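You operate a simulated robot arm through the tools that you are given. There is no shell and no other tool.

The job below is to be done with a simulated robot arm. You get a single attempt, and the scene is never put back.

Task
Play Walk-in music from the black laptop, mixer dial In 2 at about 5.
Fine: on the small mixer In 2 goes down to 0 before the amber audio plug goes in; the speaker with the top switch is switched on after that; arrow keys, then Go; start no other cue; Main, In 1 and both mute buttons of the mixer stay; the grey laptop stays on and the other plugs stay.

It is judged by the outcome, as a careful person would: the job done as asked, and still so three seconds after it is handed in. It fails if anything else is knocked over, pushed out of place, dropped, spilled or broken.

Robot
A 7-joint arm with a two-finger parallel gripper, fixed in place. Base frame: the origin is at the foot of the arm, x ahead of it, y to its left, z up; the work surface is at about z = 750. Lengths are in mm, angles in rad, forces in N, time in s.
With the tool pointing down near the work surface it reaches from about 440 to 920 mm from the base axis. Its first joint turns from -2.496 to 2.496 rad. Payload 3 kg.
The tool frame sits at the grasp point between the pads (the TCP): z along the fingers, y along the line on which they close. The tips reach 30 mm beyond it. Largest opening 94 mm; finger width 28, thickness 10; the body of the gripper, 50 by 96 mm, starts 55 mm behind the TCP.
Orientation is that of the tool frame in the base frame, as [roll, pitch, yaw] about the fixed x, y, z axes, in that order (R = Rz(yaw) Ry(pitch) Rx(roll)). With the fingers straight down and closing along the base's y, the tool's x points along the base's -x, its y along +y and its z along -z.

Tools
- The arm moves only by the tool send_rows. Its argument "series" is a list of rows, each a list of 7 numbers: the shift along the tool's x, y, z in units of 25 mm (1.0 is 25 mm), then the turn, a rotation vector about the tool's x, y, z in units of 6 degrees (1.0 is 6 degrees), then the opening in per cent of the stroke, from 0 (shut) to 100 (fully open). In form: [[tx, ty, tz, ax, ay, az, jaw], ...]. A call has 1 to 20 rows; each row shifts and turns the commanded pose from where the row before left it, along the tool's axes as they then stand. A call with a number of a shift or a turn outside -1 to 1 is refused whole. Rows are played at 5 a second. More than 50 mm and 0.15 rad between two rows, or a gripper value outside its range, and nothing of the call is played. Where a pose cannot be reached the arm comes as near as it can. A force on the tool above 40 N (or 10 N above the force at the start of the call, whichever is more), or a blocked arm, ends the call early, and 0.2 s more pass. Each finger travels about 72 mm/s and halts on what it meets, pressing with about 24 N; the grip force reading is that of the motor and also rises with nothing between the fingers. The clock runs only during rows and for 0.2 s after the last one: add rows that do not move to give the fingers time. The reply holds the time, the measured pose of the TCP, the force on the tool along the base axes, the opening and the grip force, in the units named above and with some noise, with the torque about the TCP (base axes, N m) and any sound that the robot's microphone picked up.
- Cameras (640 x 400 px; columns grow to the right, rows downward): "scene" is fixed at [222.3, 649.4, 1506.7]; the picture's right is [-0.26, 0.96, 0.00], its down [0.85, 0.23, -0.48] and it looks along [-0.46, -0.13, -0.88] (base axes); focal length 214 px, centre (320, 200). "wrist" rides on the gripper at [76, 14, -103] in the tool frame; the picture's right is [-0.18, 0.98, 0.00], its down [-0.75, -0.14, -0.64] and it looks along [-0.63, -0.12, 0.77] (tool axes); focal length 243 px, centre (320, 200). There is no depth. A picture from a camera that has moved, and an enlarged one, comes with that camera's place and axes in the base frame and with its lens.
- snapshot(camera): a new picture of that camera. It takes no simulated time.
- zoom(camera, box): a new picture of the part [left, top, right, bottom] of that camera's present view, enlarged. It takes no simulated time.
- hand_in(): hands the job in; it is judged then, once.

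Nothing tells you positions but the pictures and the camera data. Unless the task says otherwise, let go and move clear before handing in.

The tools are called after ">>>" by a JSON object that holds its "name" and its "arguments". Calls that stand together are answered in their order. send_rows: Moves the arm, as the interface text tells. Its arguments: {"type":"object","properties":{"series":{"type":"array","items":{"type":"array","items":{"type":"number"}}}},"required":["series"]} The other tools are called the same way: snapshot (camera) takes a picture; zoom (camera, box) takes an enlarged picture of a part of a camera's view; hand_in () hands the job in.

At the start:

```text
time: 0.0
tool_pos: [187.3, 489.0, 1288.2]
ee_rot: [-3.14, -0.003, 3.138]
force: [0.4, -0.2, 0.4]
moment: [-0.03, -0.01, 0.0]
grip_width: 94.1
gripper_force: 0.0
```

scene: 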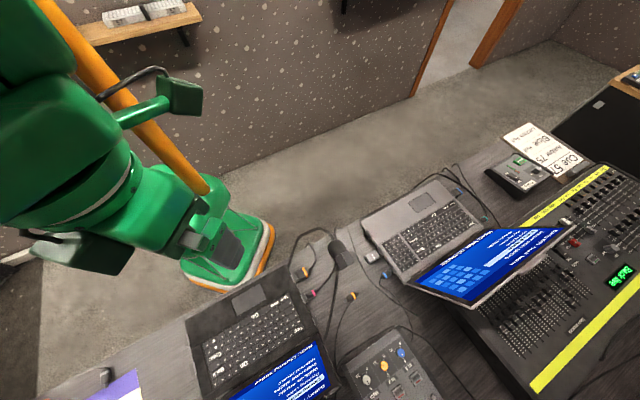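
wrist: 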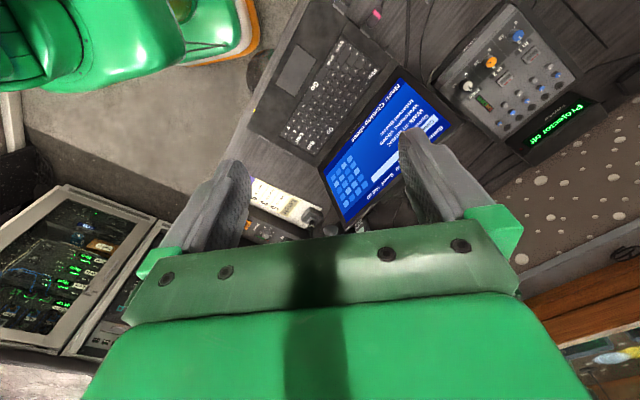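

I see a desk with a black laptop, a grey laptop, a small mixer between them and a large console to the right. I'll take closer looks before moving anything.

>>> {"name": "zoom", "arguments": {"camera": "scene", "box": [180, 250, 340, 400]}}

>>> {"name": "zoom", "arguments": {"camera": "scene", "box": [280, 220, 460, 400]}}

>>> {"name": "zoom", "arguments": {"camera": "wrist", "box": [240, 0, 440, 125]}}

>>> {"name": "zoom", "arguments": {"camera": "wrist", "box": [400, 0, 640, 150]}}

>>> {"name": "zoom", "arguments": {"camera": "scene", "box": [360, 160, 520, 320]}}

>>> {"name": "zoom", "arguments": {"camera": "scene", "box": [480, 60, 640, 220]}}

```text
2.67 times, centred on (260, 325) of scene
camera zoom: at [222.3, 649.4, 1506.7], right [-0.26, 0.96, 0.0], down [0.85, 0.23, -0.48], along [-0.46, -0.13, -0.88], focal length 572 px, centre (480, -133)
```

zoom: 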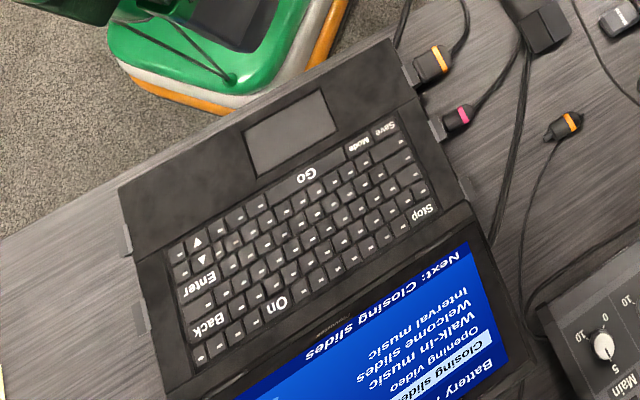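

```text
2.22 times, centred on (370, 310) of scene
camera zoom: at [222.3, 649.4, 1506.7], right [-0.26, 0.96, 0.0], down [0.85, 0.23, -0.48], along [-0.46, -0.13, -0.88], focal length 477 px, centre (209, -44)
```

zoom: 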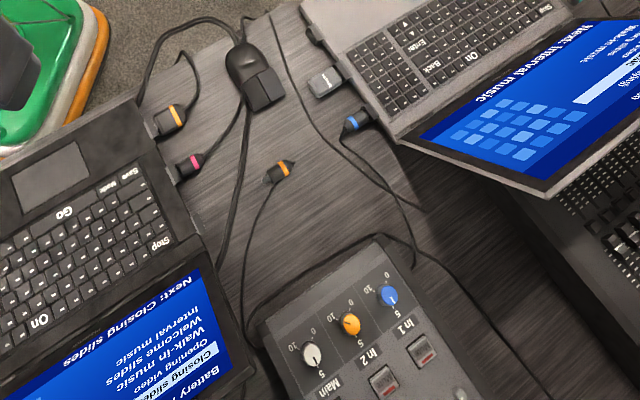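

```text
3.20 times, centred on (340, 62) of wrist
camera zoom: at [111.2, 503.7, 1389.8], right [0.19, 0.98, 0.0], down [0.75, -0.14, 0.64], along [0.63, -0.12, -0.77], focal length 776 px, centre (256, 640)
```

zoom: 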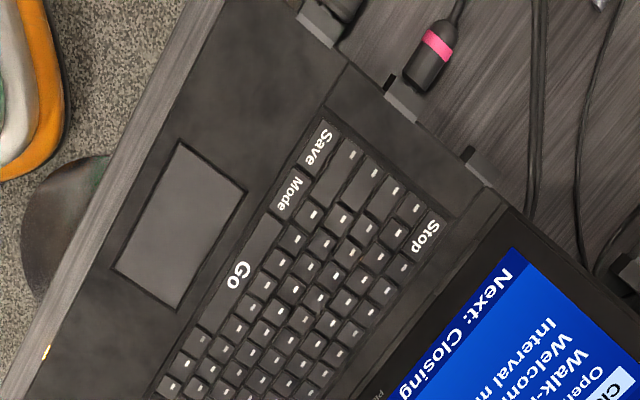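

```text
2.67 times, centred on (520, 75) of wrist
camera zoom: at [111.2, 503.7, 1389.8], right [0.19, 0.98, 0.0], down [0.75, -0.14, 0.64], along [0.63, -0.12, -0.77], focal length 647 px, centre (-213, 533)
```

zoom: 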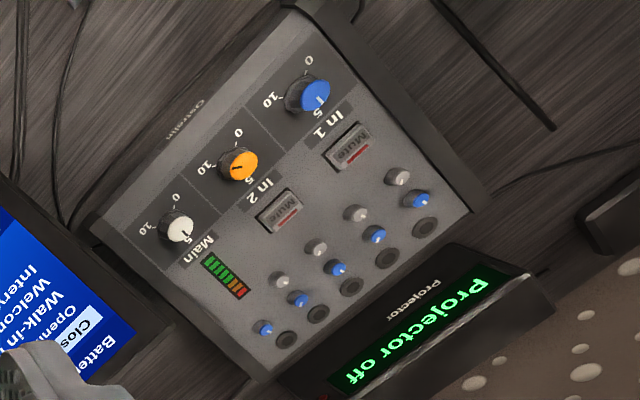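

```text
2.50 times, centred on (440, 240) of scene
camera zoom: at [222.3, 649.4, 1506.7], right [-0.26, 0.96, 0.0], down [0.85, 0.23, -0.48], along [-0.46, -0.13, -0.88], focal length 536 px, centre (20, 100)
```

zoom: 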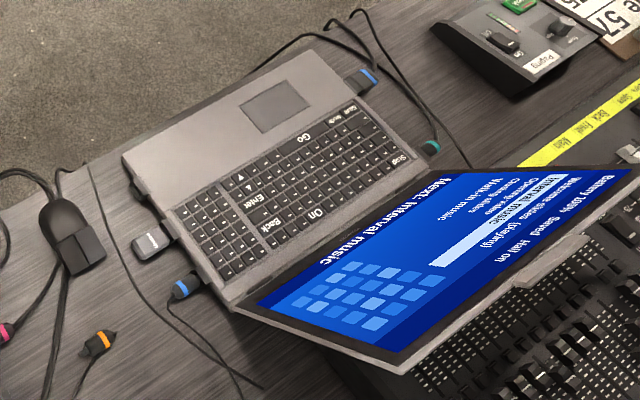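

```text
2.50 times, centred on (560, 140) of scene
camera zoom: at [222.3, 649.4, 1506.7], right [-0.26, 0.96, 0.0], down [0.85, 0.23, -0.48], along [-0.46, -0.13, -0.88], focal length 536 px, centre (-280, 350)
```

zoom: 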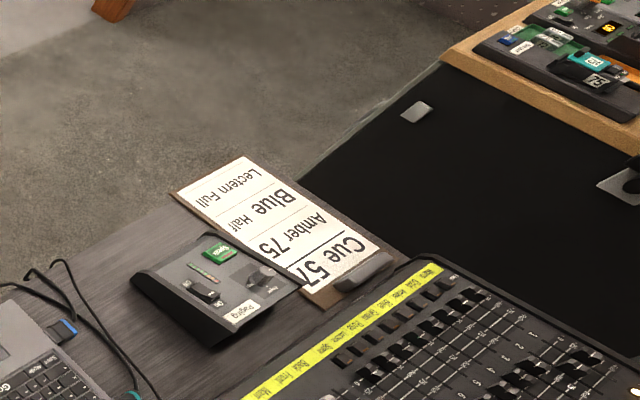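

The black laptop shows a cue list with its own ports on its right side, and the loose amber plug lies between it and the grey laptop, cabled to the small mixer. I still need to find the speaker with the top switch and read the screen fully, so I'm looking further.

>>> {"name": "zoom", "arguments": {"camera": "wrist", "box": [300, 60, 460, 260]}}

>>> {"name": "zoom", "arguments": {"camera": "wrist", "box": [0, 170, 340, 380]}}

>>> {"name": "zoom", "arguments": {"camera": "scene", "box": [0, 300, 200, 400]}}

>>> {"name": "zoom", "arguments": {"camera": "scene", "box": [580, 50, 640, 100]}}

>>> {"name": "zoom", "arguments": {"camera": "wrist", "box": [440, 200, 640, 400]}}

>>> {"name": "zoom", "arguments": {"camera": "scene", "box": [80, 0, 400, 100]}}

```text
2.00 times, centred on (380, 160) of wrist
camera zoom: at [111.2, 503.7, 1389.8], right [0.19, 0.98, 0.0], down [0.75, -0.14, 0.64], along [0.63, -0.12, -0.77], focal length 485 px, centre (200, 280)
```

zoom: 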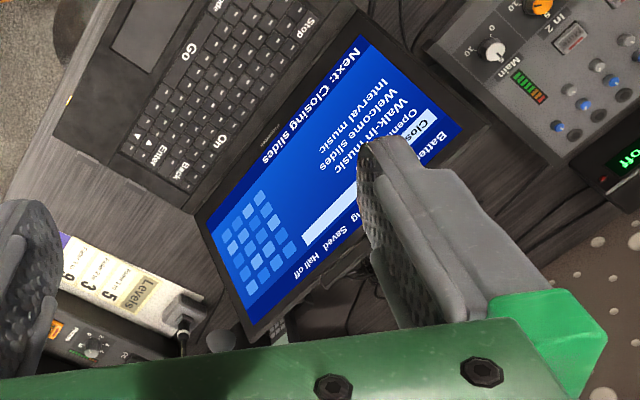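

```text
1.88 times, centred on (170, 275) of wrist
camera zoom: at [111.2, 503.7, 1389.8], right [0.19, 0.98, 0.0], down [0.75, -0.14, 0.64], along [0.63, -0.12, -0.77], focal length 457 px, centre (602, 59)
```

zoom: 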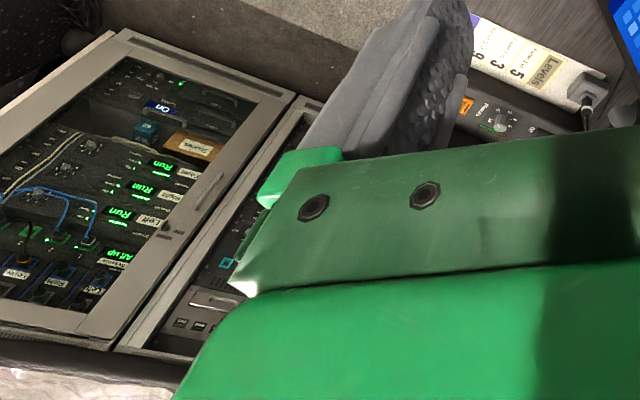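

```text
3.20 times, centred on (100, 350) of scene
camera zoom: at [222.3, 649.4, 1506.7], right [-0.26, 0.96, 0.0], down [0.85, 0.23, -0.48], along [-0.46, -0.13, -0.88], focal length 686 px, centre (1024, -280)
```

zoom: 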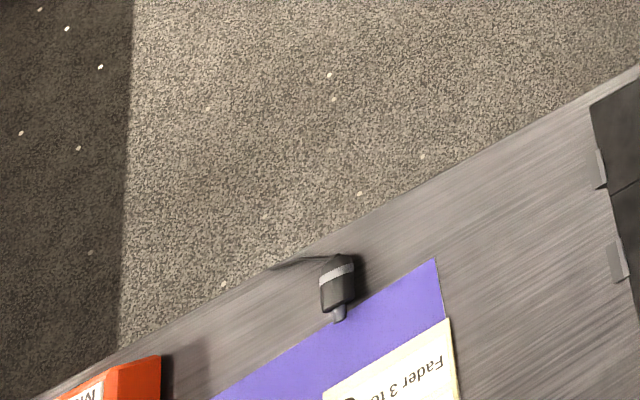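

```text
8.00 times, centred on (610, 75) of scene
camera zoom: at [222.3, 649.4, 1506.7], right [-0.26, 0.96, 0.0], down [0.85, 0.23, -0.48], along [-0.46, -0.13, -0.88], focal length 1716 px, centre (-2000, 1200)
```

zoom: 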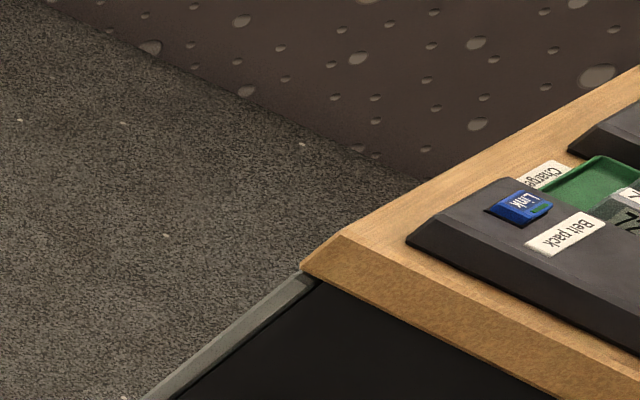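

```text
2.00 times, centred on (540, 300) of wrist
camera zoom: at [111.2, 503.7, 1389.8], right [0.19, 0.98, 0.0], down [0.75, -0.14, 0.64], along [0.63, -0.12, -0.77], focal length 485 px, centre (-120, 0)
```

zoom: 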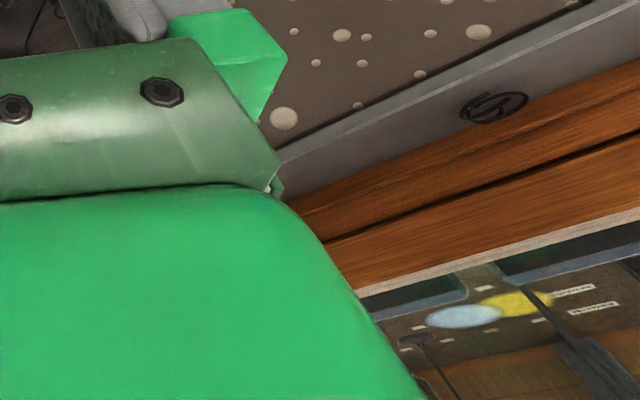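

```text
2.00 times, centred on (240, 50) of scene
camera zoom: at [222.3, 649.4, 1506.7], right [-0.26, 0.96, 0.0], down [0.85, 0.23, -0.48], along [-0.46, -0.13, -0.88], focal length 429 px, centre (480, 500)
```

zoom: 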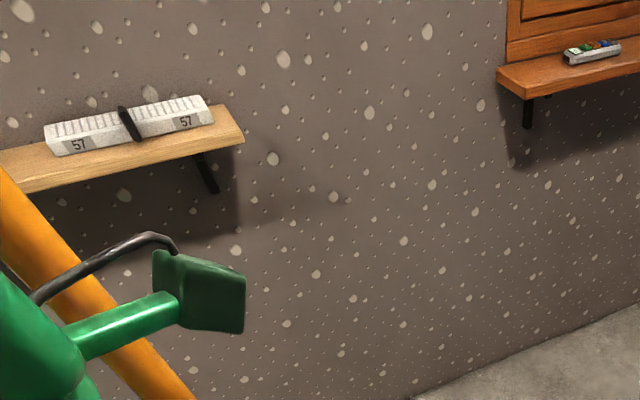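

I haven't found the speaker yet. I'll yaw the wrist in place, high above the desk, to look along it to the left.

>>> {"name": "send_rows", "arguments": {"series": [[0, 0, 0, 0, 0, -1, 100], [0, 0, 0, 0, 0, -1, 100], [0, 0, 0, 0, 0, -1, 100], [0, 0, 0, 0, 0, -1, 100], [0, 0, 0, 0, 0, -1, 100], [0, 0, 0, 0, 0, -1, 100], [0, 0, 0, 0, 0, -1, 100], [0, 0, 0, 0, 0, 0, 100]]}}

>>> {"name": "snapshot", "arguments": {"camera": "wrist"}}

>>> {"name": "snapshot", "arguments": {"camera": "scene"}}

```text
time: 1.8
tool_pos: [200.1, 490.1, 1282.7]
ee_rot: [3.121, -0.03, -2.427]
force: [-0.7, -0.3, 0.7]
moment: [0.0, -0.02, -0.02]
grip_width: 94.0
gripper_force: 0.1
```

```text
taken
camera wrist: at [135.6, 450.9, 1386.3], right [-0.5, 0.86, 0.02], down [0.68, 0.39, 0.62], along [0.53, 0.32, -0.79], focal length 243 px, centre (320, 200)
```

wrist: 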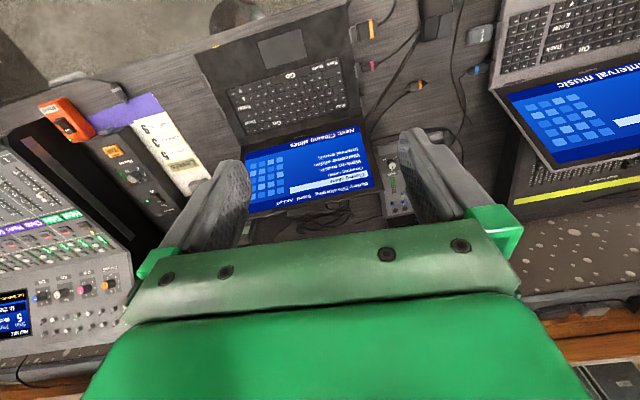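

```text
taken
```

scene: 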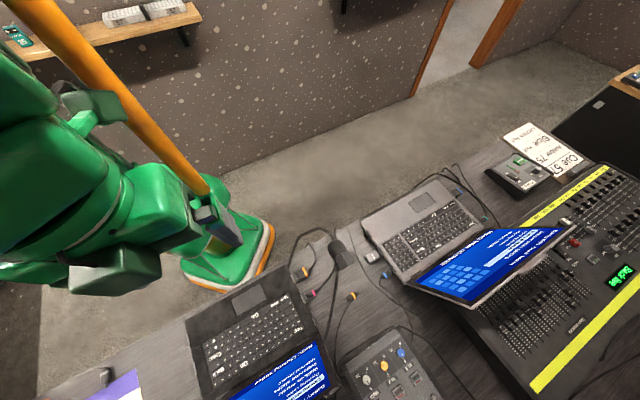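

The yaw gave a clear view of the black laptop, with a rack and another mixer on the left. I'm zooming in on the screen and surroundings.

>>> {"name": "zoom", "arguments": {"camera": "wrist", "box": [220, 110, 400, 225]}}

>>> {"name": "zoom", "arguments": {"camera": "wrist", "box": [330, 0, 490, 120]}}

>>> {"name": "zoom", "arguments": {"camera": "wrist", "box": [0, 60, 240, 200]}}

>>> {"name": "zoom", "arguments": {"camera": "wrist", "box": [520, 280, 640, 400]}}

```text
3.48 times, centred on (310, 168) of wrist
camera zoom: at [135.6, 450.9, 1386.3], right [-0.5, 0.86, 0.02], down [0.68, 0.39, 0.62], along [0.53, 0.32, -0.79], focal length 844 px, centre (355, 313)
```

zoom: 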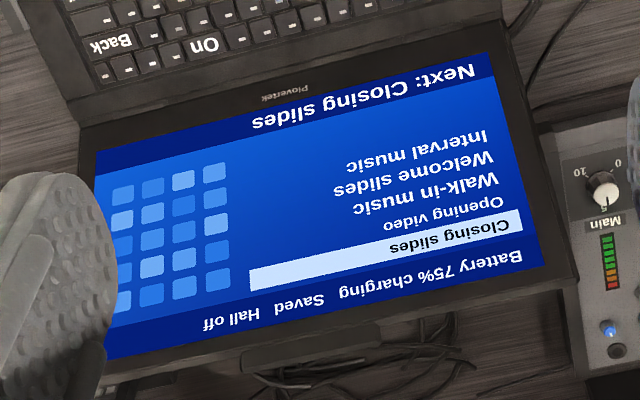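

```text
3.33 times, centred on (410, 60) of wrist
camera zoom: at [135.6, 450.9, 1386.3], right [-0.5, 0.86, 0.02], down [0.68, 0.39, 0.62], along [0.53, 0.32, -0.79], focal length 809 px, centre (20, 667)
```

zoom: 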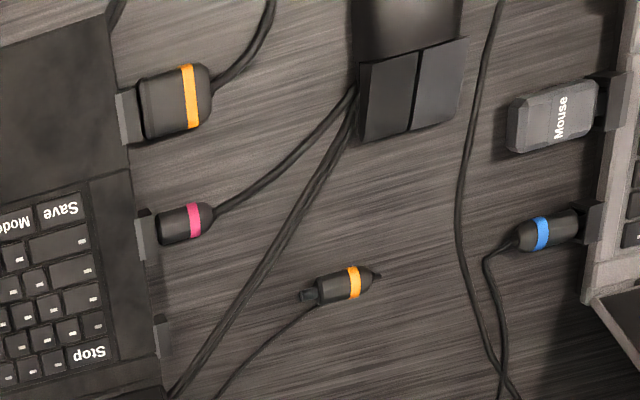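

```text
2.67 times, centred on (120, 130) of wrist
camera zoom: at [135.6, 450.9, 1386.3], right [-0.5, 0.86, 0.02], down [0.68, 0.39, 0.62], along [0.53, 0.32, -0.79], focal length 647 px, centre (853, 387)
```

zoom: 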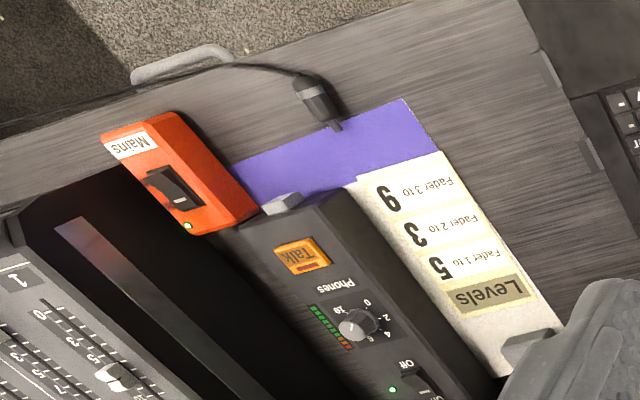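

```text
3.33 times, centred on (580, 340) of wrist
camera zoom: at [135.6, 450.9, 1386.3], right [-0.5, 0.86, 0.02], down [0.68, 0.39, 0.62], along [0.53, 0.32, -0.79], focal length 809 px, centre (-547, -267)
```

zoom: 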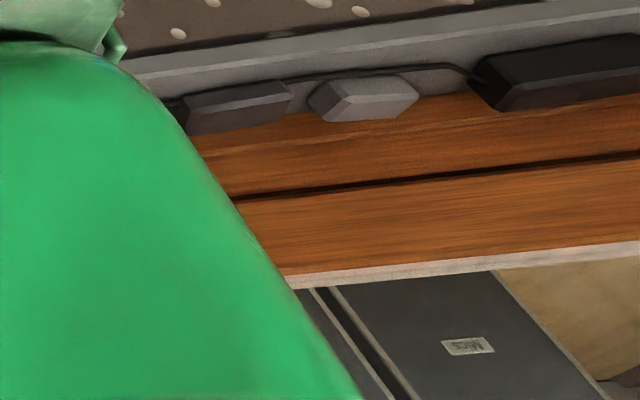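

The cue list reads Closing slides (selected), Opening video, Walk-in music, so Walk-in needs two downs. I'm turning the wrist further left to search for the speaker.

>>> {"name": "send_rows", "arguments": {"series": [[0, 0, 0, 0, 0, -1, 100], [0, 0, 0, 0, 0, -1, 100], [0, 0, 0, 0, 0, -1, 100], [0, 0, 0, 0, 0, -1, 100], [0, 0, 0, 0, 0, -1, 100], [0, 0, 0, 0, 0, -1, 100], [0, 0, 0, 0, 0, -1, 100], [0, 0, 0, 0, 0, -1, 100], [0, 0, 0, 0, 0, 0, 100]]}}

>>> {"name": "snapshot", "arguments": {"camera": "wrist"}}

```text
time: 3.8
tool_pos: [198.4, 490.9, 1280.0]
ee_rot: [3.11, -0.008, -1.588]
force: [0.2, -0.2, -0.4]
moment: [0.02, -0.01, 0.01]
grip_width: 94.0
gripper_force: 0.1
```

```text
taken
camera wrist: at [186.4, 415.6, 1382.8], right [-0.98, 0.2, 0.03], down [0.17, 0.76, 0.63], along [0.1, 0.62, -0.78], focal length 243 px, centre (320, 200)
```

wrist: 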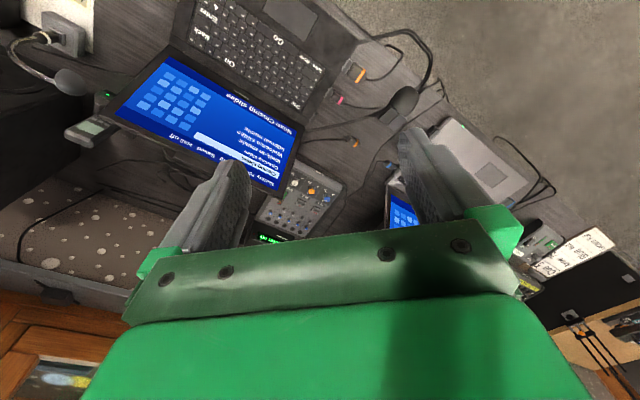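

The view now runs along the desk to the left. I'm checking the items at the edges of the frame for the speaker.

>>> {"name": "zoom", "arguments": {"camera": "wrist", "box": [0, 0, 160, 180]}}

>>> {"name": "zoom", "arguments": {"camera": "wrist", "box": [480, 200, 640, 400]}}

>>> {"name": "zoom", "arguments": {"camera": "wrist", "box": [0, 170, 200, 400]}}

>>> {"name": "zoom", "arguments": {"camera": "wrist", "box": [240, 130, 400, 250]}}

```text
2.22 times, centred on (80, 90) of wrist
camera zoom: at [186.4, 415.6, 1382.8], right [-0.98, 0.2, 0.03], down [0.17, 0.76, 0.63], along [0.1, 0.62, -0.78], focal length 539 px, centre (853, 444)
```

zoom: 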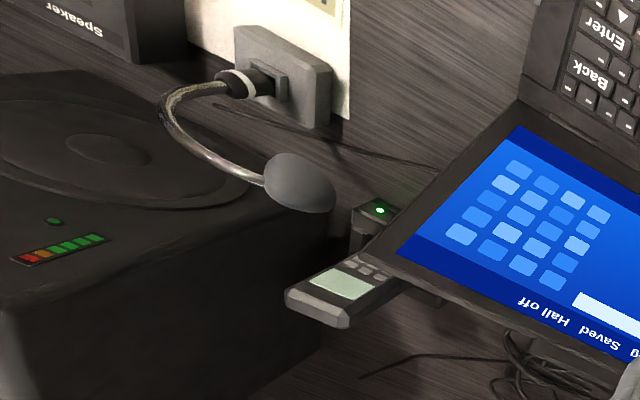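

```text
2.00 times, centred on (560, 300) of wrist
camera zoom: at [186.4, 415.6, 1382.8], right [-0.98, 0.2, 0.03], down [0.17, 0.76, 0.63], along [0.1, 0.62, -0.78], focal length 485 px, centre (-160, 0)
```

zoom: 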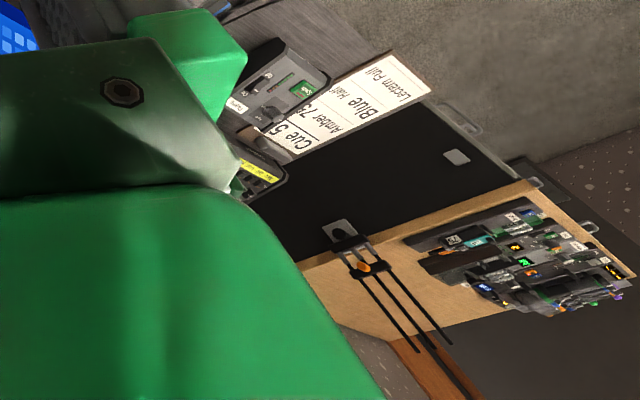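

```text
1.74 times, centred on (100, 285) of wrist
camera zoom: at [186.4, 415.6, 1382.8], right [-0.98, 0.2, 0.03], down [0.17, 0.76, 0.63], along [0.1, 0.62, -0.78], focal length 422 px, centre (703, 52)
```

zoom: 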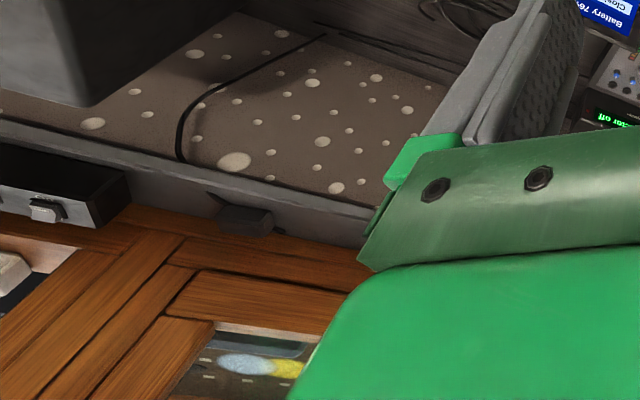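

```text
3.33 times, centred on (320, 190) of wrist
camera zoom: at [186.4, 415.6, 1382.8], right [-0.98, 0.2, 0.03], down [0.17, 0.76, 0.63], along [0.1, 0.62, -0.78], focal length 809 px, centre (320, 233)
```

zoom: 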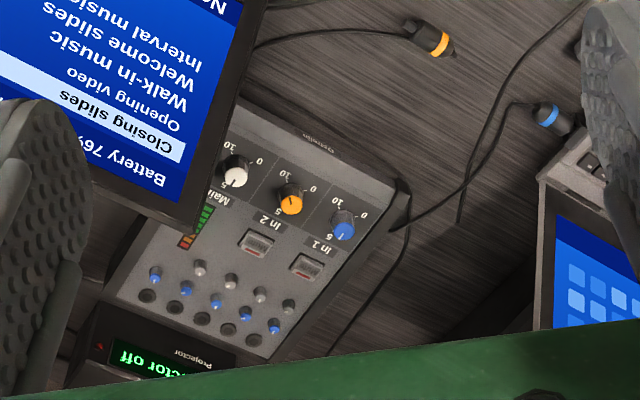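

There's a box with a round cone and an LED meter further out at +x, next to a panel marked "Speaker". I'll turn back to face +x and tilt the tool outward to see it.

>>> {"name": "send_rows", "arguments": {"series": [[0, 0, 0, 0, 0, 1, 100], [0, 0, 0, 0, 0, 1, 100], [0, 0, 0, 0, 0, 1, 100], [0, 0, 0, 0, 0, 1, 100], [0, 0, 0, 0, 0, 1, 100], [0, 0, 0, 0, 0, 1, 100], [0, 0, 0, 0, 0, 1, 100], [0, 0, 0, 0, 0, 1, 100], [0, 0, 0, 0, 0, 1, 100], [0, 0, 0, 0, 0, 1, 100], [0, 0, 0, 0, 0, 1, 100], [0, 0, 0, 0, 0, 1, 100], [0, 0, 0, 0, 0, 1, 100], [0, 0, 0, 0, -1, 0, 100], [0, 0, 0, 0, -1, 0, 100], [0, 0, 0, 0, -1, 0, 100], [0, 0, 0, 0, -1, 0, 100], [0, 0, 0, 0, -1, 0, 100], [0, 0, 0, 0, 0, 0, 100]]}}

>>> {"name": "snapshot", "arguments": {"camera": "wrist"}}

```text
time: 8.0
tool_pos: [253.2, 530.2, 1161.6]
ee_rot: [-3.112, 0.112, -2.961]
force: [0.1, -0.5, 0.4]
moment: [0.02, -0.03, 0.0]
grip_width: 94.1
gripper_force: 0.1
stopped in row 19: the arm was blocked; the commanded pose is now the measured one
```

```text
taken
camera wrist: at [164.2, 532.2, 1253.4], right [0.01, 1.0, -0.01], down [0.69, 0.0, 0.73], along [0.73, -0.01, -0.69], focal length 243 px, centre (320, 200)
```

wrist: 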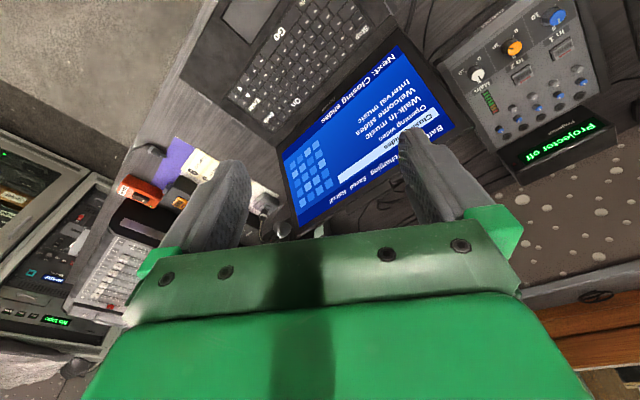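

The tilt blocked the arm near its reach limit, so I'll stay level instead. I'm moving out and to the right (-y) with the tool down, well above everything, to see the far side.

>>> {"name": "send_rows", "arguments": {"series": [[0, 0, 0, 0, 0, 0.85, 100], [0, 0, 0, 0, 0, 0.85, 100], [-0.8, -0.8, 0, 0, 0, 0, 100], [-0.8, -0.8, 0, 0, 0, 0, 100], [-0.8, -0.8, 0, 0, 0, 0, 100], [-0.8, -0.8, 0, 0, 0, 0, 100], [-0.8, -0.8, 0, 0, 0, 0, 100], [-0.8, -0.8, 0, 0, 0, 0, 100], [-0.8, -0.8, 0, 0, 0, 0, 100], [0, 0, 0, 0, 0, 0, 100]]}}

>>> {"name": "snapshot", "arguments": {"camera": "wrist"}}

>>> {"name": "snapshot", "arguments": {"camera": "scene"}}

```text
time: 10.2
tool_pos: [389.8, 391.6, 1180.7]
ee_rot: [-3.135, 0.119, -3.137]
force: [0.0, 0.0, 0.2]
moment: [0.01, 0.01, 0.0]
grip_width: 93.9
gripper_force: 0.0
```

```text
taken
camera wrist: at [302.8, 405.9, 1273.0], right [0.18, 0.98, 0.02], down [0.67, -0.13, 0.73], along [0.72, -0.12, -0.69], focal length 243 px, centre (320, 200)
```

wrist: 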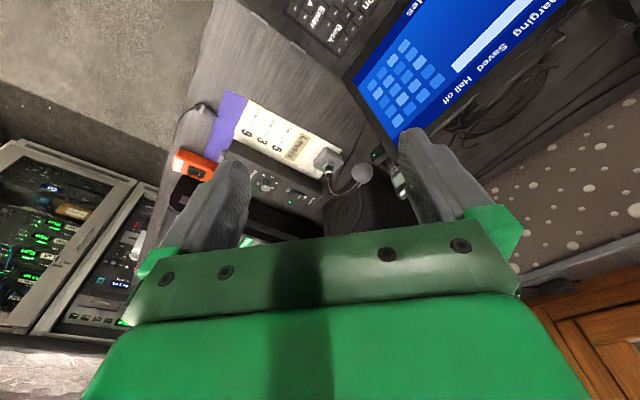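

```text
taken
```

scene: 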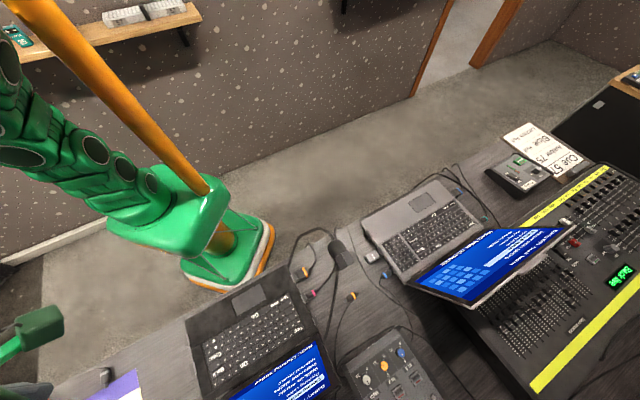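

The speaker box is now visible behind the "Levels" card and the microphone. Zooming in to read its controls.

>>> {"name": "zoom", "arguments": {"camera": "wrist", "box": [150, 130, 420, 250]}}

>>> {"name": "zoom", "arguments": {"camera": "wrist", "box": [300, 140, 420, 240]}}

```text
2.37 times, centred on (285, 190) of wrist
camera zoom: at [302.8, 405.9, 1273.0], right [0.18, 0.98, 0.02], down [0.67, -0.13, 0.73], along [0.72, -0.12, -0.69], focal length 575 px, centre (403, 224)
```

zoom: 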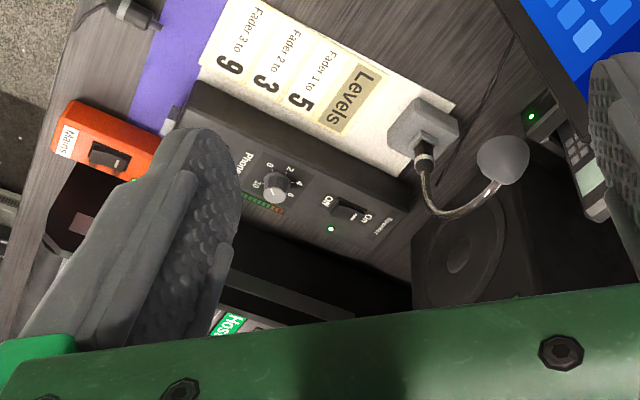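

```text
4.00 times, centred on (360, 190) of wrist
camera zoom: at [302.8, 405.9, 1273.0], right [0.18, 0.98, 0.02], down [0.67, -0.13, 0.73], along [0.72, -0.12, -0.69], focal length 970 px, centre (160, 240)
```

zoom: 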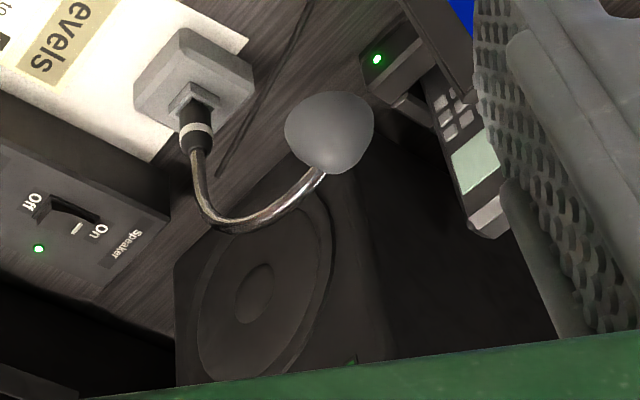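

The control box labelled "Speaker" is part of the intercom with an On/Off switch of its own, and the cone speaker stands behind it. I'll move further out at this height to see the speaker's top.

>>> {"name": "send_rows", "arguments": {"series": [[-1, 0, 0, 0, 0, 0, 100], [-1, 0, 0, 0, 0, 0, 100], [-1, 0, 0, 0, 0, 0, 100], [-1, 0, 0, 0, 0, 0, 100], [-1, 0, 0, 0, 0, 0, 100], [-1, 0, 0, 0, 0, 0, 100], [0, 0, 0, 0, 0, 0, 100]]}}

>>> {"name": "snapshot", "arguments": {"camera": "wrist"}}

```text
time: 11.8
tool_pos: [538.8, 393.2, 1200.7]
ee_rot: [-3.134, 0.118, -3.139]
force: [-0.1, -0.7, 0.3]
moment: [0.01, 0.03, 0.01]
grip_width: 94.0
gripper_force: 0.1
```

```text
taken
camera wrist: at [450.3, 407.0, 1293.0], right [0.18, 0.98, 0.01], down [0.67, -0.13, 0.73], along [0.72, -0.12, -0.69], focal length 243 px, centre (320, 200)
```

wrist: 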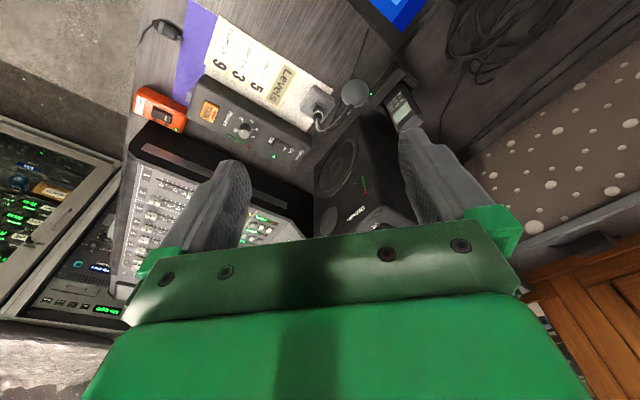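

>>> {"name": "zoom", "arguments": {"camera": "wrist", "box": [280, 70, 440, 240]}}

>>> {"name": "zoom", "arguments": {"camera": "wrist", "box": [120, 60, 320, 250]}}

```text
2.35 times, centred on (360, 155) of wrist
camera zoom: at [450.3, 407.0, 1293.0], right [0.18, 0.98, 0.01], down [0.67, -0.13, 0.73], along [0.72, -0.12, -0.69], focal length 571 px, centre (226, 306)
```

zoom: 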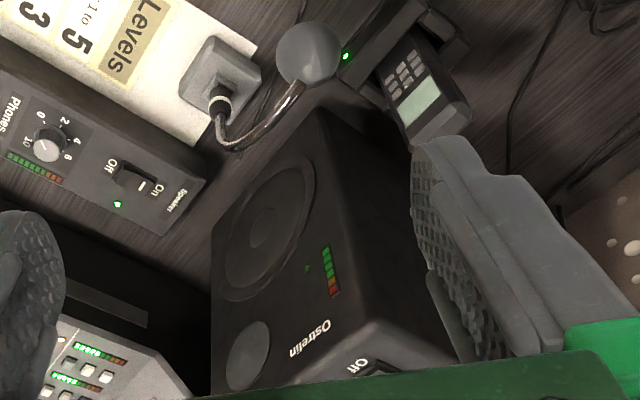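

```text
2.11 times, centred on (220, 155) of wrist
camera zoom: at [450.3, 407.0, 1293.0], right [0.18, 0.98, 0.01], down [0.67, -0.13, 0.73], along [0.72, -0.12, -0.69], focal length 511 px, centre (530, 295)
```

zoom: 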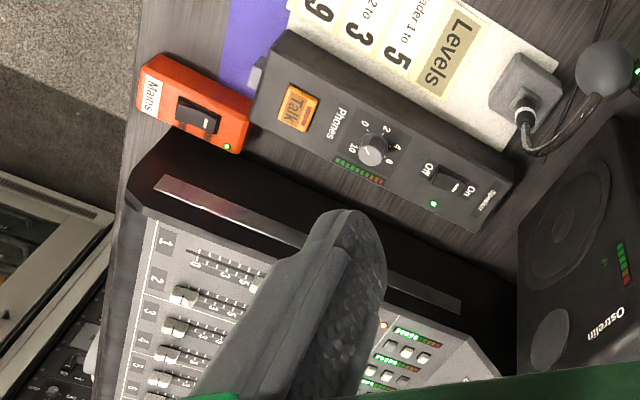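

The Ostrelin speaker has an "Off" marking on its top panel, so this is the one with the top switch. I'll move a bit further out to look down on that switch.

>>> {"name": "send_rows", "arguments": {"series": [[-1, 0, 0, 0, 0, 0, 100], [-1, 0, 0, 0, 0, 0, 100], [-1, 0, 0, 0, 0, 0, 100], [-1, 0, 0, 0, 0, 0, 100], [-1, 0, 0, 0, 0, 0, 100], [0, 0, 0, 0, 0, 0, 100]]}}

>>> {"name": "snapshot", "arguments": {"camera": "wrist"}}

>>> {"name": "zoom", "arguments": {"camera": "wrist", "box": [240, 60, 440, 240]}}

```text
time: 13.2
tool_pos: [661.5, 394.0, 1214.3]
ee_rot: [-3.135, 0.12, -3.137]
force: [-0.3, -0.3, -0.5]
moment: [0.02, 0.01, -0.01]
grip_width: 93.6
gripper_force: 0.1
```

```text
taken
camera wrist: at [572.9, 407.4, 1307.7], right [0.18, 0.98, 0.02], down [0.67, -0.13, 0.73], along [0.72, -0.12, -0.68], focal length 243 px, centre (320, 200)
```

wrist: 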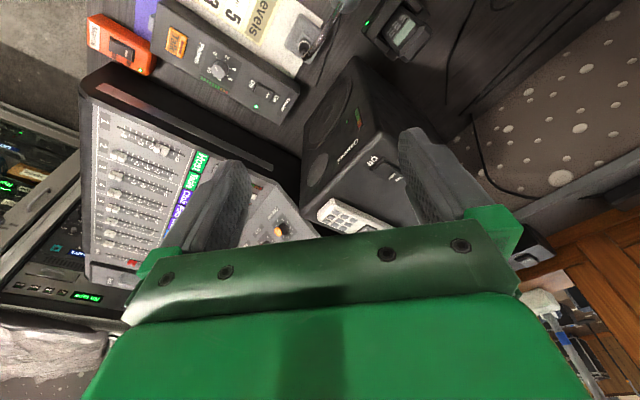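

```text
2.22 times, centred on (340, 150) of wrist
camera zoom: at [572.9, 407.4, 1307.7], right [0.18, 0.98, 0.02], down [0.67, -0.13, 0.73], along [0.72, -0.12, -0.68], focal length 539 px, centre (276, 311)
```

zoom: 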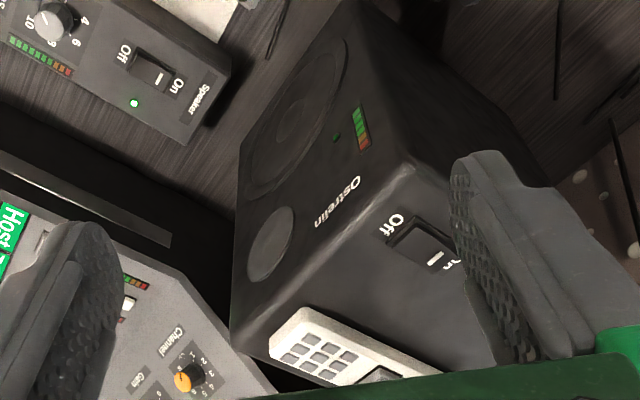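

The speaker's top rocker shows Off toward the front and On toward the back, at about (800, 447, 1033), with a handset lying on the same top that I must avoid. Next I'm going back toward the plug and laptop ports for a close look.

>>> {"name": "send_rows", "arguments": {"series": [[0.96, 0.5, 0, 0, 0, 0, 100], [0.96, 0.5, 0, 0, 0, 0, 100], [0.96, 0.5, 0, 0, 0, 0, 100], [0.96, 0.5, 0, 0, 0, 0, 100], [0.96, 0.5, 0, 0, 0, 0, 100], [0.96, 0.5, 0, 0, 0, 0, 100], [0.96, 0.5, 0, 0, 0, 0, 100], [0.96, 0.5, 0, 0, 0, 0, 100], [0.96, 0.5, 0, 0, 0, 0, 100], [0.96, 0.5, 0, 0, 0, 0, 100], [0.96, 0.5, 0, 0, 0, 0, 100], [0.96, 0.5, 0, 0, 0, 0, 100], [0.96, 0.5, 0, 0, 0, 0, 100], [0.96, 0.5, 0, 0, 0, 0, 100], [0.96, 0.5, 0, 0, 0, 0, 100], [0.96, 0.5, 0, 0, 0, 0, 100], [0.96, 0.5, 0, 0, 0, 0, 100], [0, 0, 0, 0, 0, 0, 100]]}}

```text
time: 17.0
tool_pos: [257.1, 605.1, 1162.7]
ee_rot: [-3.135, 0.119, -3.137]
force: [-0.4, 0.9, 0.3]
moment: [-0.03, -0.04, 0.01]
grip_width: 94.2
gripper_force: 0.0
```

The arm is back over the desk at (257, 605, 1163). I'll level the tool, yaw so the camera looks along the plug insertion direction, and descend a bit.

>>> {"name": "send_rows", "arguments": {"series": [[0, 0, 0, 0, 1, 0, 100], [0, 0, 0, 0, 0.14, 0.8, 100], [0, 0, 0, 0, 0, 1, 100], [0, 0, 0, 0, 0, 1, 100], [0, 0, 0, 0, 0, 1, 100], [0, 0, 0, 0, 0, 1, 100], [0, 0, 0, 0, 0, 1, 100], [0, 0, 0, 0, 0, 1, 100], [0, 0, 0, 0, 0, 1, 100], [0, 0, 1, 0, 0, 0, 100], [0, 0, 1, 0, 0, 0, 100], [0, 0, 1, 0, 0, 0, 100], [0, 0, 1, 0, 0, 0, 100], [0, 0, 0, 0, 0, 0, 100]]}}

>>> {"name": "snapshot", "arguments": {"camera": "wrist"}}

>>> {"name": "snapshot", "arguments": {"camera": "scene"}}

```text
time: 20.0
tool_pos: [259.1, 604.8, 1063.7]
ee_rot: [-3.139, 0.004, 2.329]
force: [-1.2, -0.4, 0.4]
moment: [0.0, 0.0, 0.0]
grip_width: 94.2
gripper_force: 0.1
```

```text
taken
camera wrist: at [217.1, 670.0, 1166.5], right [0.84, 0.54, 0.0], down [0.41, -0.64, 0.65], along [0.35, -0.54, -0.76], focal length 243 px, centre (320, 200)
```

wrist: 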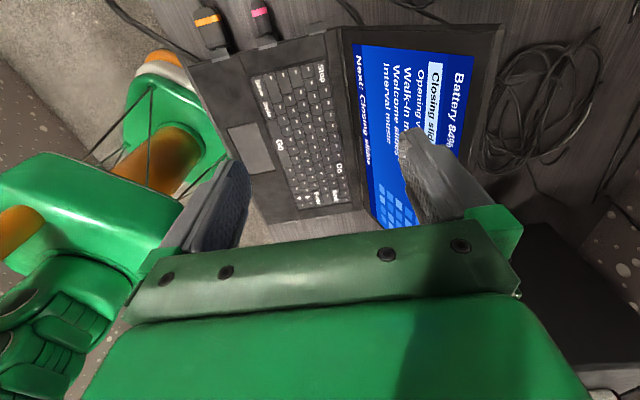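

```text
taken
```

scene: 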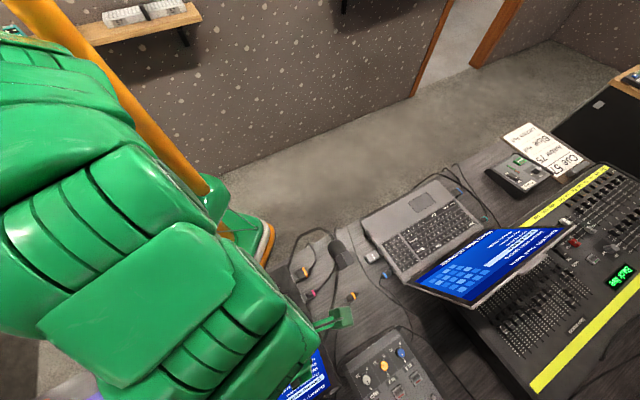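

From here I can see the whole keyboard and the ports. Zooming in on the keys and the port side.

>>> {"name": "zoom", "arguments": {"camera": "wrist", "box": [220, 50, 380, 220]}}

>>> {"name": "zoom", "arguments": {"camera": "wrist", "box": [160, 0, 400, 90]}}

>>> {"name": "zoom", "arguments": {"camera": "wrist", "box": [280, 150, 360, 220]}}

```text
2.35 times, centred on (300, 135) of wrist
camera zoom: at [217.1, 670.0, 1166.5], right [0.84, 0.54, 0.0], down [0.41, -0.64, 0.65], along [0.35, -0.54, -0.76], focal length 571 px, centre (367, 353)
```

zoom: 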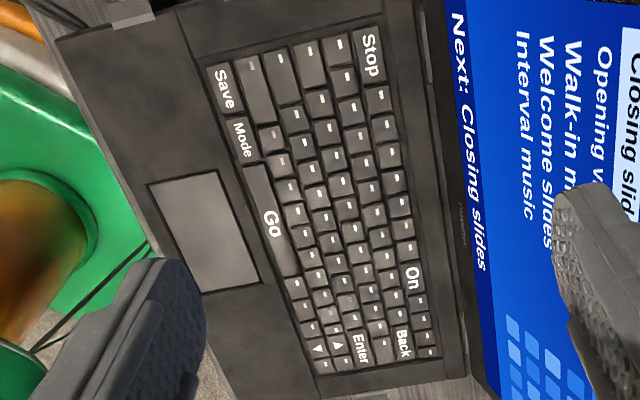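

```text
2.67 times, centred on (280, 45) of wrist
camera zoom: at [217.1, 670.0, 1166.5], right [0.84, 0.54, 0.0], down [0.41, -0.64, 0.65], along [0.35, -0.54, -0.76], focal length 647 px, centre (427, 613)
```

zoom: 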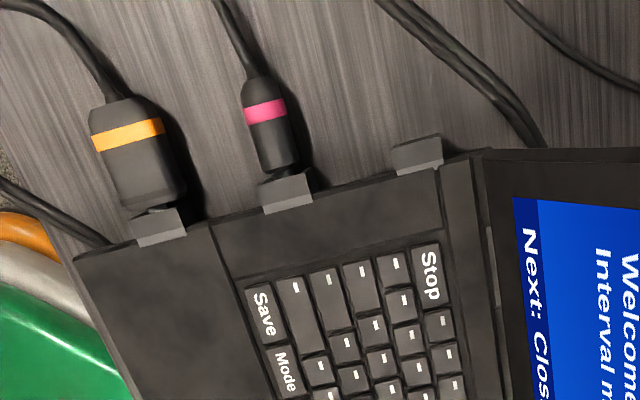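

```text
5.71 times, centred on (320, 185) of wrist
camera zoom: at [217.1, 670.0, 1166.5], right [0.84, 0.54, 0.0], down [0.41, -0.64, 0.65], along [0.35, -0.54, -0.76], focal length 1386 px, centre (320, 286)
```

zoom: 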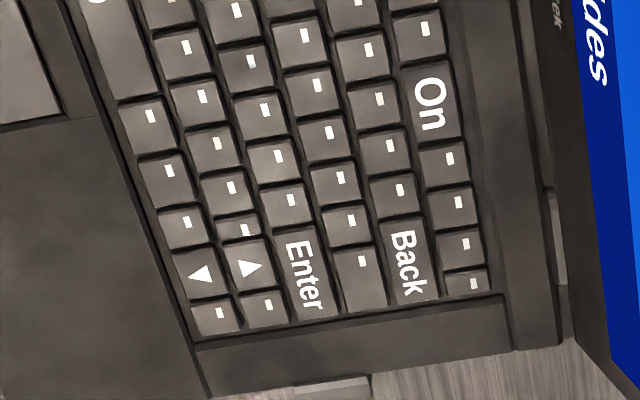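

I see the keyboard with Save/Mode/Stop, Go, and two arrow keys near Enter, and an empty grey port nearest the hinge on the plug side. I'll move above the loose amber plug at about (145, 729) and descend to 850 for a close view.

>>> {"name": "send_rows", "arguments": {"series": [[0.96, 0.014, 0, 0, 0, 0, 100], [0.96, 0.014, 0, 0, 0, 0, 100], [0.96, 0.014, 0, 0, 0, 0, 100], [0.96, 0.014, 0, 0, 0, 0, 100], [0.96, 0.014, 0, 0, 0, 0, 100], [0.96, 0.014, 0, 0, 0, 0, 100], [0.96, 0.014, 0, 0, 0, 0, 100], [0, 0, 1, 0, 0, 0, 100], [0, 0, 1, 0, 0, 0, 100], [0, 0, 1, 0, 0, 0, 100], [0, 0, 1, 0, 0, 0, 100], [0, 0, 1, 0, 0, 0, 100], [0, 0, 1, 0, 0, 0, 100], [0, 0, 1, 0, 0, 0, 100], [0, 0, 0, 0, 0, 0, 100]]}}

>>> {"name": "snapshot", "arguments": {"camera": "wrist"}}

>>> {"name": "snapshot", "arguments": {"camera": "scene"}}

```text
time: 23.2
tool_pos: [145.6, 725.4, 886.0]
ee_rot: [-3.136, 0.004, 2.329]
force: [-0.3, 0.5, 0.5]
moment: [0.0, -0.01, 0.04]
grip_width: 94.0
gripper_force: 0.1
```

```text
taken
camera wrist: at [103.3, 790.9, 988.3], right [0.84, 0.54, 0.0], down [0.42, -0.64, 0.65], along [0.35, -0.54, -0.76], focal length 243 px, centre (320, 200)
```

wrist: 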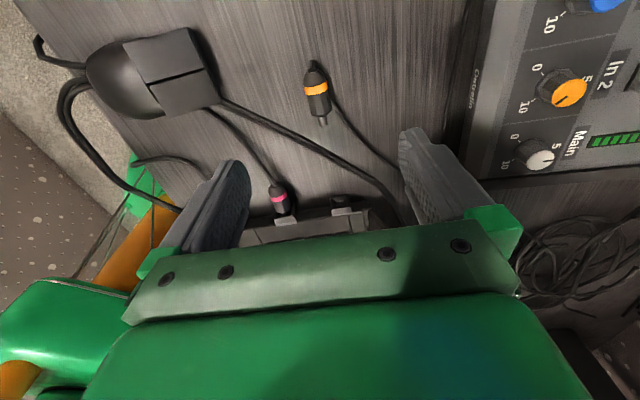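

```text
taken
```

scene: 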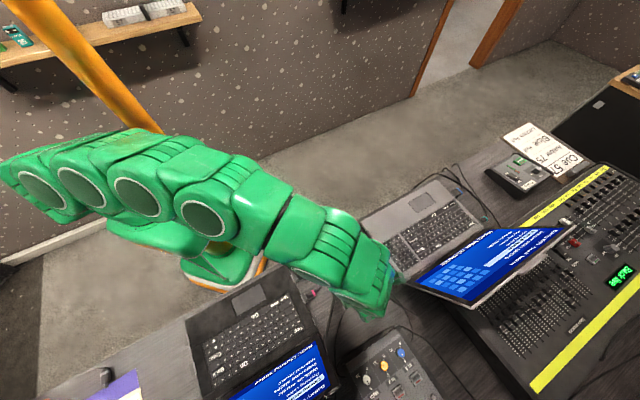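

>>> {"name": "zoom", "arguments": {"camera": "wrist", "box": [260, 40, 400, 140]}}

>>> {"name": "zoom", "arguments": {"camera": "wrist", "box": [240, 150, 420, 250]}}

>>> {"name": "zoom", "arguments": {"camera": "wrist", "box": [460, 0, 640, 190]}}

>>> {"name": "zoom", "arguments": {"camera": "wrist", "box": [500, 50, 620, 130]}}

```text
4.00 times, centred on (330, 90) of wrist
camera zoom: at [103.3, 790.9, 988.3], right [0.84, 0.54, 0.0], down [0.42, -0.64, 0.65], along [0.35, -0.54, -0.76], focal length 970 px, centre (280, 640)
```

zoom: 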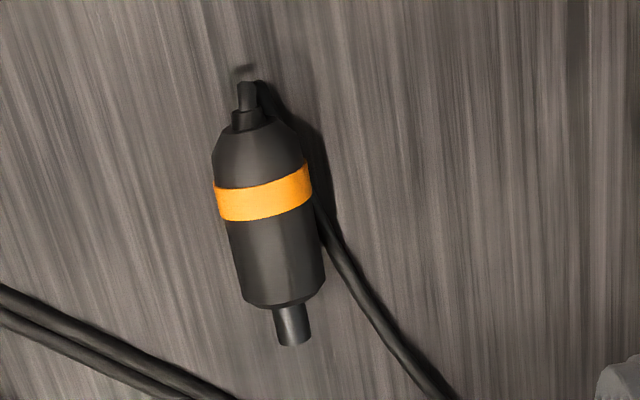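

```text
3.56 times, centred on (330, 200) of wrist
camera zoom: at [103.3, 790.9, 988.3], right [0.84, 0.54, 0.0], down [0.42, -0.64, 0.65], along [0.35, -0.54, -0.76], focal length 863 px, centre (284, 200)
```

zoom: 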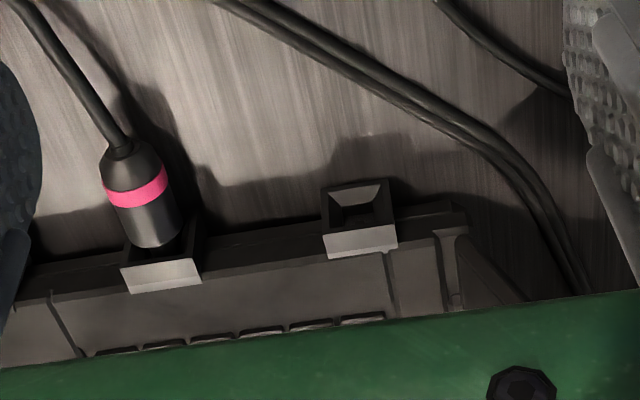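

```text
2.11 times, centred on (550, 95) of wrist
camera zoom: at [103.3, 790.9, 988.3], right [0.84, 0.54, 0.0], down [0.42, -0.64, 0.65], along [0.35, -0.54, -0.76], focal length 511 px, centre (-164, 421)
```

zoom: 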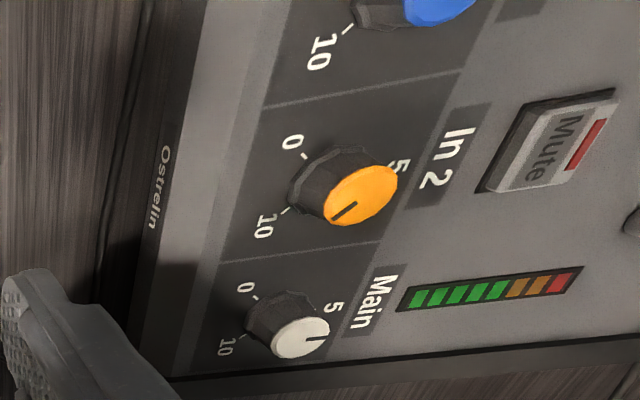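

```text
5.00 times, centred on (560, 90) of wrist
camera zoom: at [103.3, 790.9, 988.3], right [0.84, 0.54, 0.0], down [0.42, -0.64, 0.65], along [0.35, -0.54, -0.76], focal length 1213 px, centre (-880, 750)
```

zoom: 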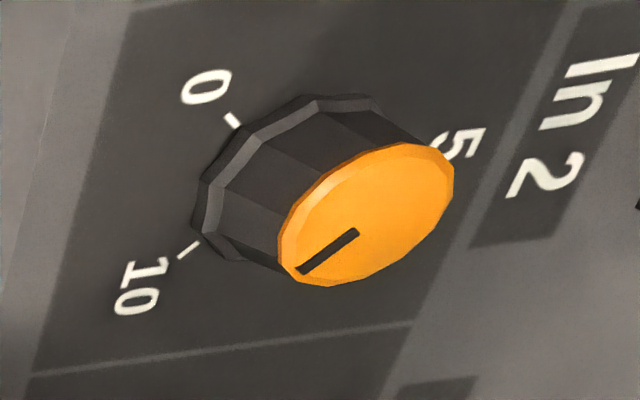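

The socket is a square funnel and the amber plug lies almost in line with it; on the mixer In 2's pointer is at about 10, so it needs turning anticlockwise to 0 first. I'm moving above the In 2 knob at about (288, 843) to look straight down on it.

>>> {"name": "send_rows", "arguments": {"series": [[-0.06, 0.92, 0, 0, 0, 0, 60], [-0.06, 0.92, 0, 0, 0, 0, 60], [-0.06, 0.92, 0, 0, 0, 0, 60], [-0.06, 0.92, 0, 0, 0, 0, 60], [-0.06, 0.92, 0, 0, 0, 0, 60], [-0.06, 0.92, 0, 0, 0, 0, 60], [-0.06, 0.92, 0, 0, 0, 0, 60], [-0.06, 0.92, 0, 0, 0, 0, 60], [0, 0, 0, 0, 0, 0, 60]]}}

>>> {"name": "snapshot", "arguments": {"camera": "wrist"}}

>>> {"name": "snapshot", "arguments": {"camera": "scene"}}

```text
time: 25.2
tool_pos: [275.9, 833.6, 886.6]
ee_rot: [-3.138, 0.003, 2.328]
force: [0.7, 0.3, -0.6]
moment: [-0.03, 0.03, -0.01]
grip_width: 56.6
gripper_force: 0.1
out of reach, approached as far as the arm can: row 8
```

```text
taken
camera wrist: at [235.1, 900.5, 988.8], right [0.84, 0.54, 0.0], down [0.41, -0.64, 0.65], along [0.35, -0.54, -0.76], focal length 243 px, centre (320, 200)
```

wrist: 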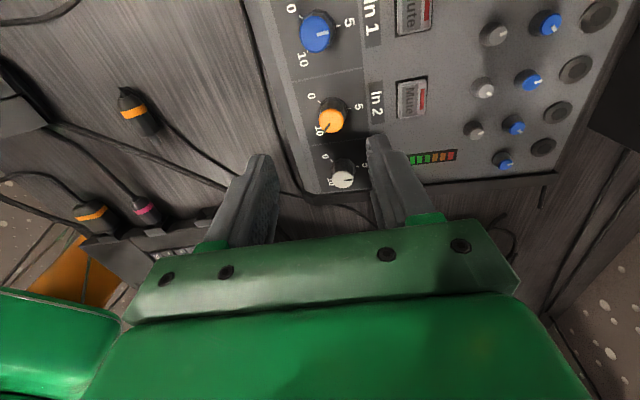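

```text
taken
```

scene: 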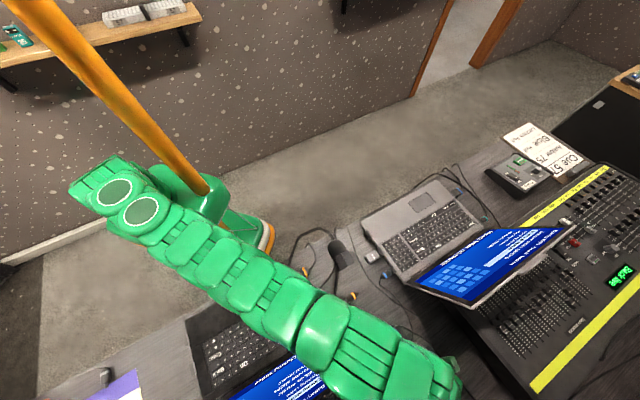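

The arm's reach ends close to here with the tool straight down, at about 878 mm. I'll zoom in on the knob to fix its centre precisely.

>>> {"name": "zoom", "arguments": {"camera": "wrist", "box": [280, 80, 400, 160]}}

>>> {"name": "zoom", "arguments": {"camera": "wrist", "box": [260, 0, 460, 200]}}

```text
5.00 times, centred on (340, 120) of wrist
camera zoom: at [235.1, 900.5, 988.8], right [0.84, 0.54, 0.0], down [0.41, -0.64, 0.65], along [0.35, -0.54, -0.76], focal length 1213 px, centre (220, 600)
```

zoom: 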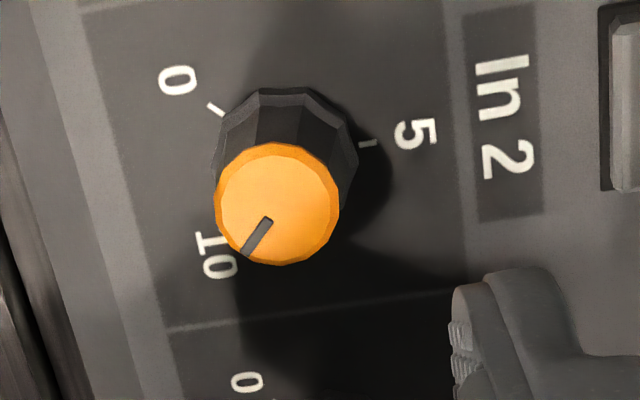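

```text
2.00 times, centred on (360, 100) of wrist
camera zoom: at [235.1, 900.5, 988.8], right [0.84, 0.54, 0.0], down [0.41, -0.64, 0.65], along [0.35, -0.54, -0.76], focal length 485 px, centre (240, 400)
```

zoom: 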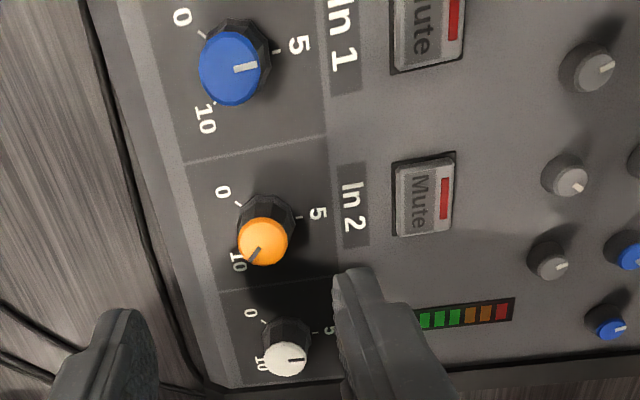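

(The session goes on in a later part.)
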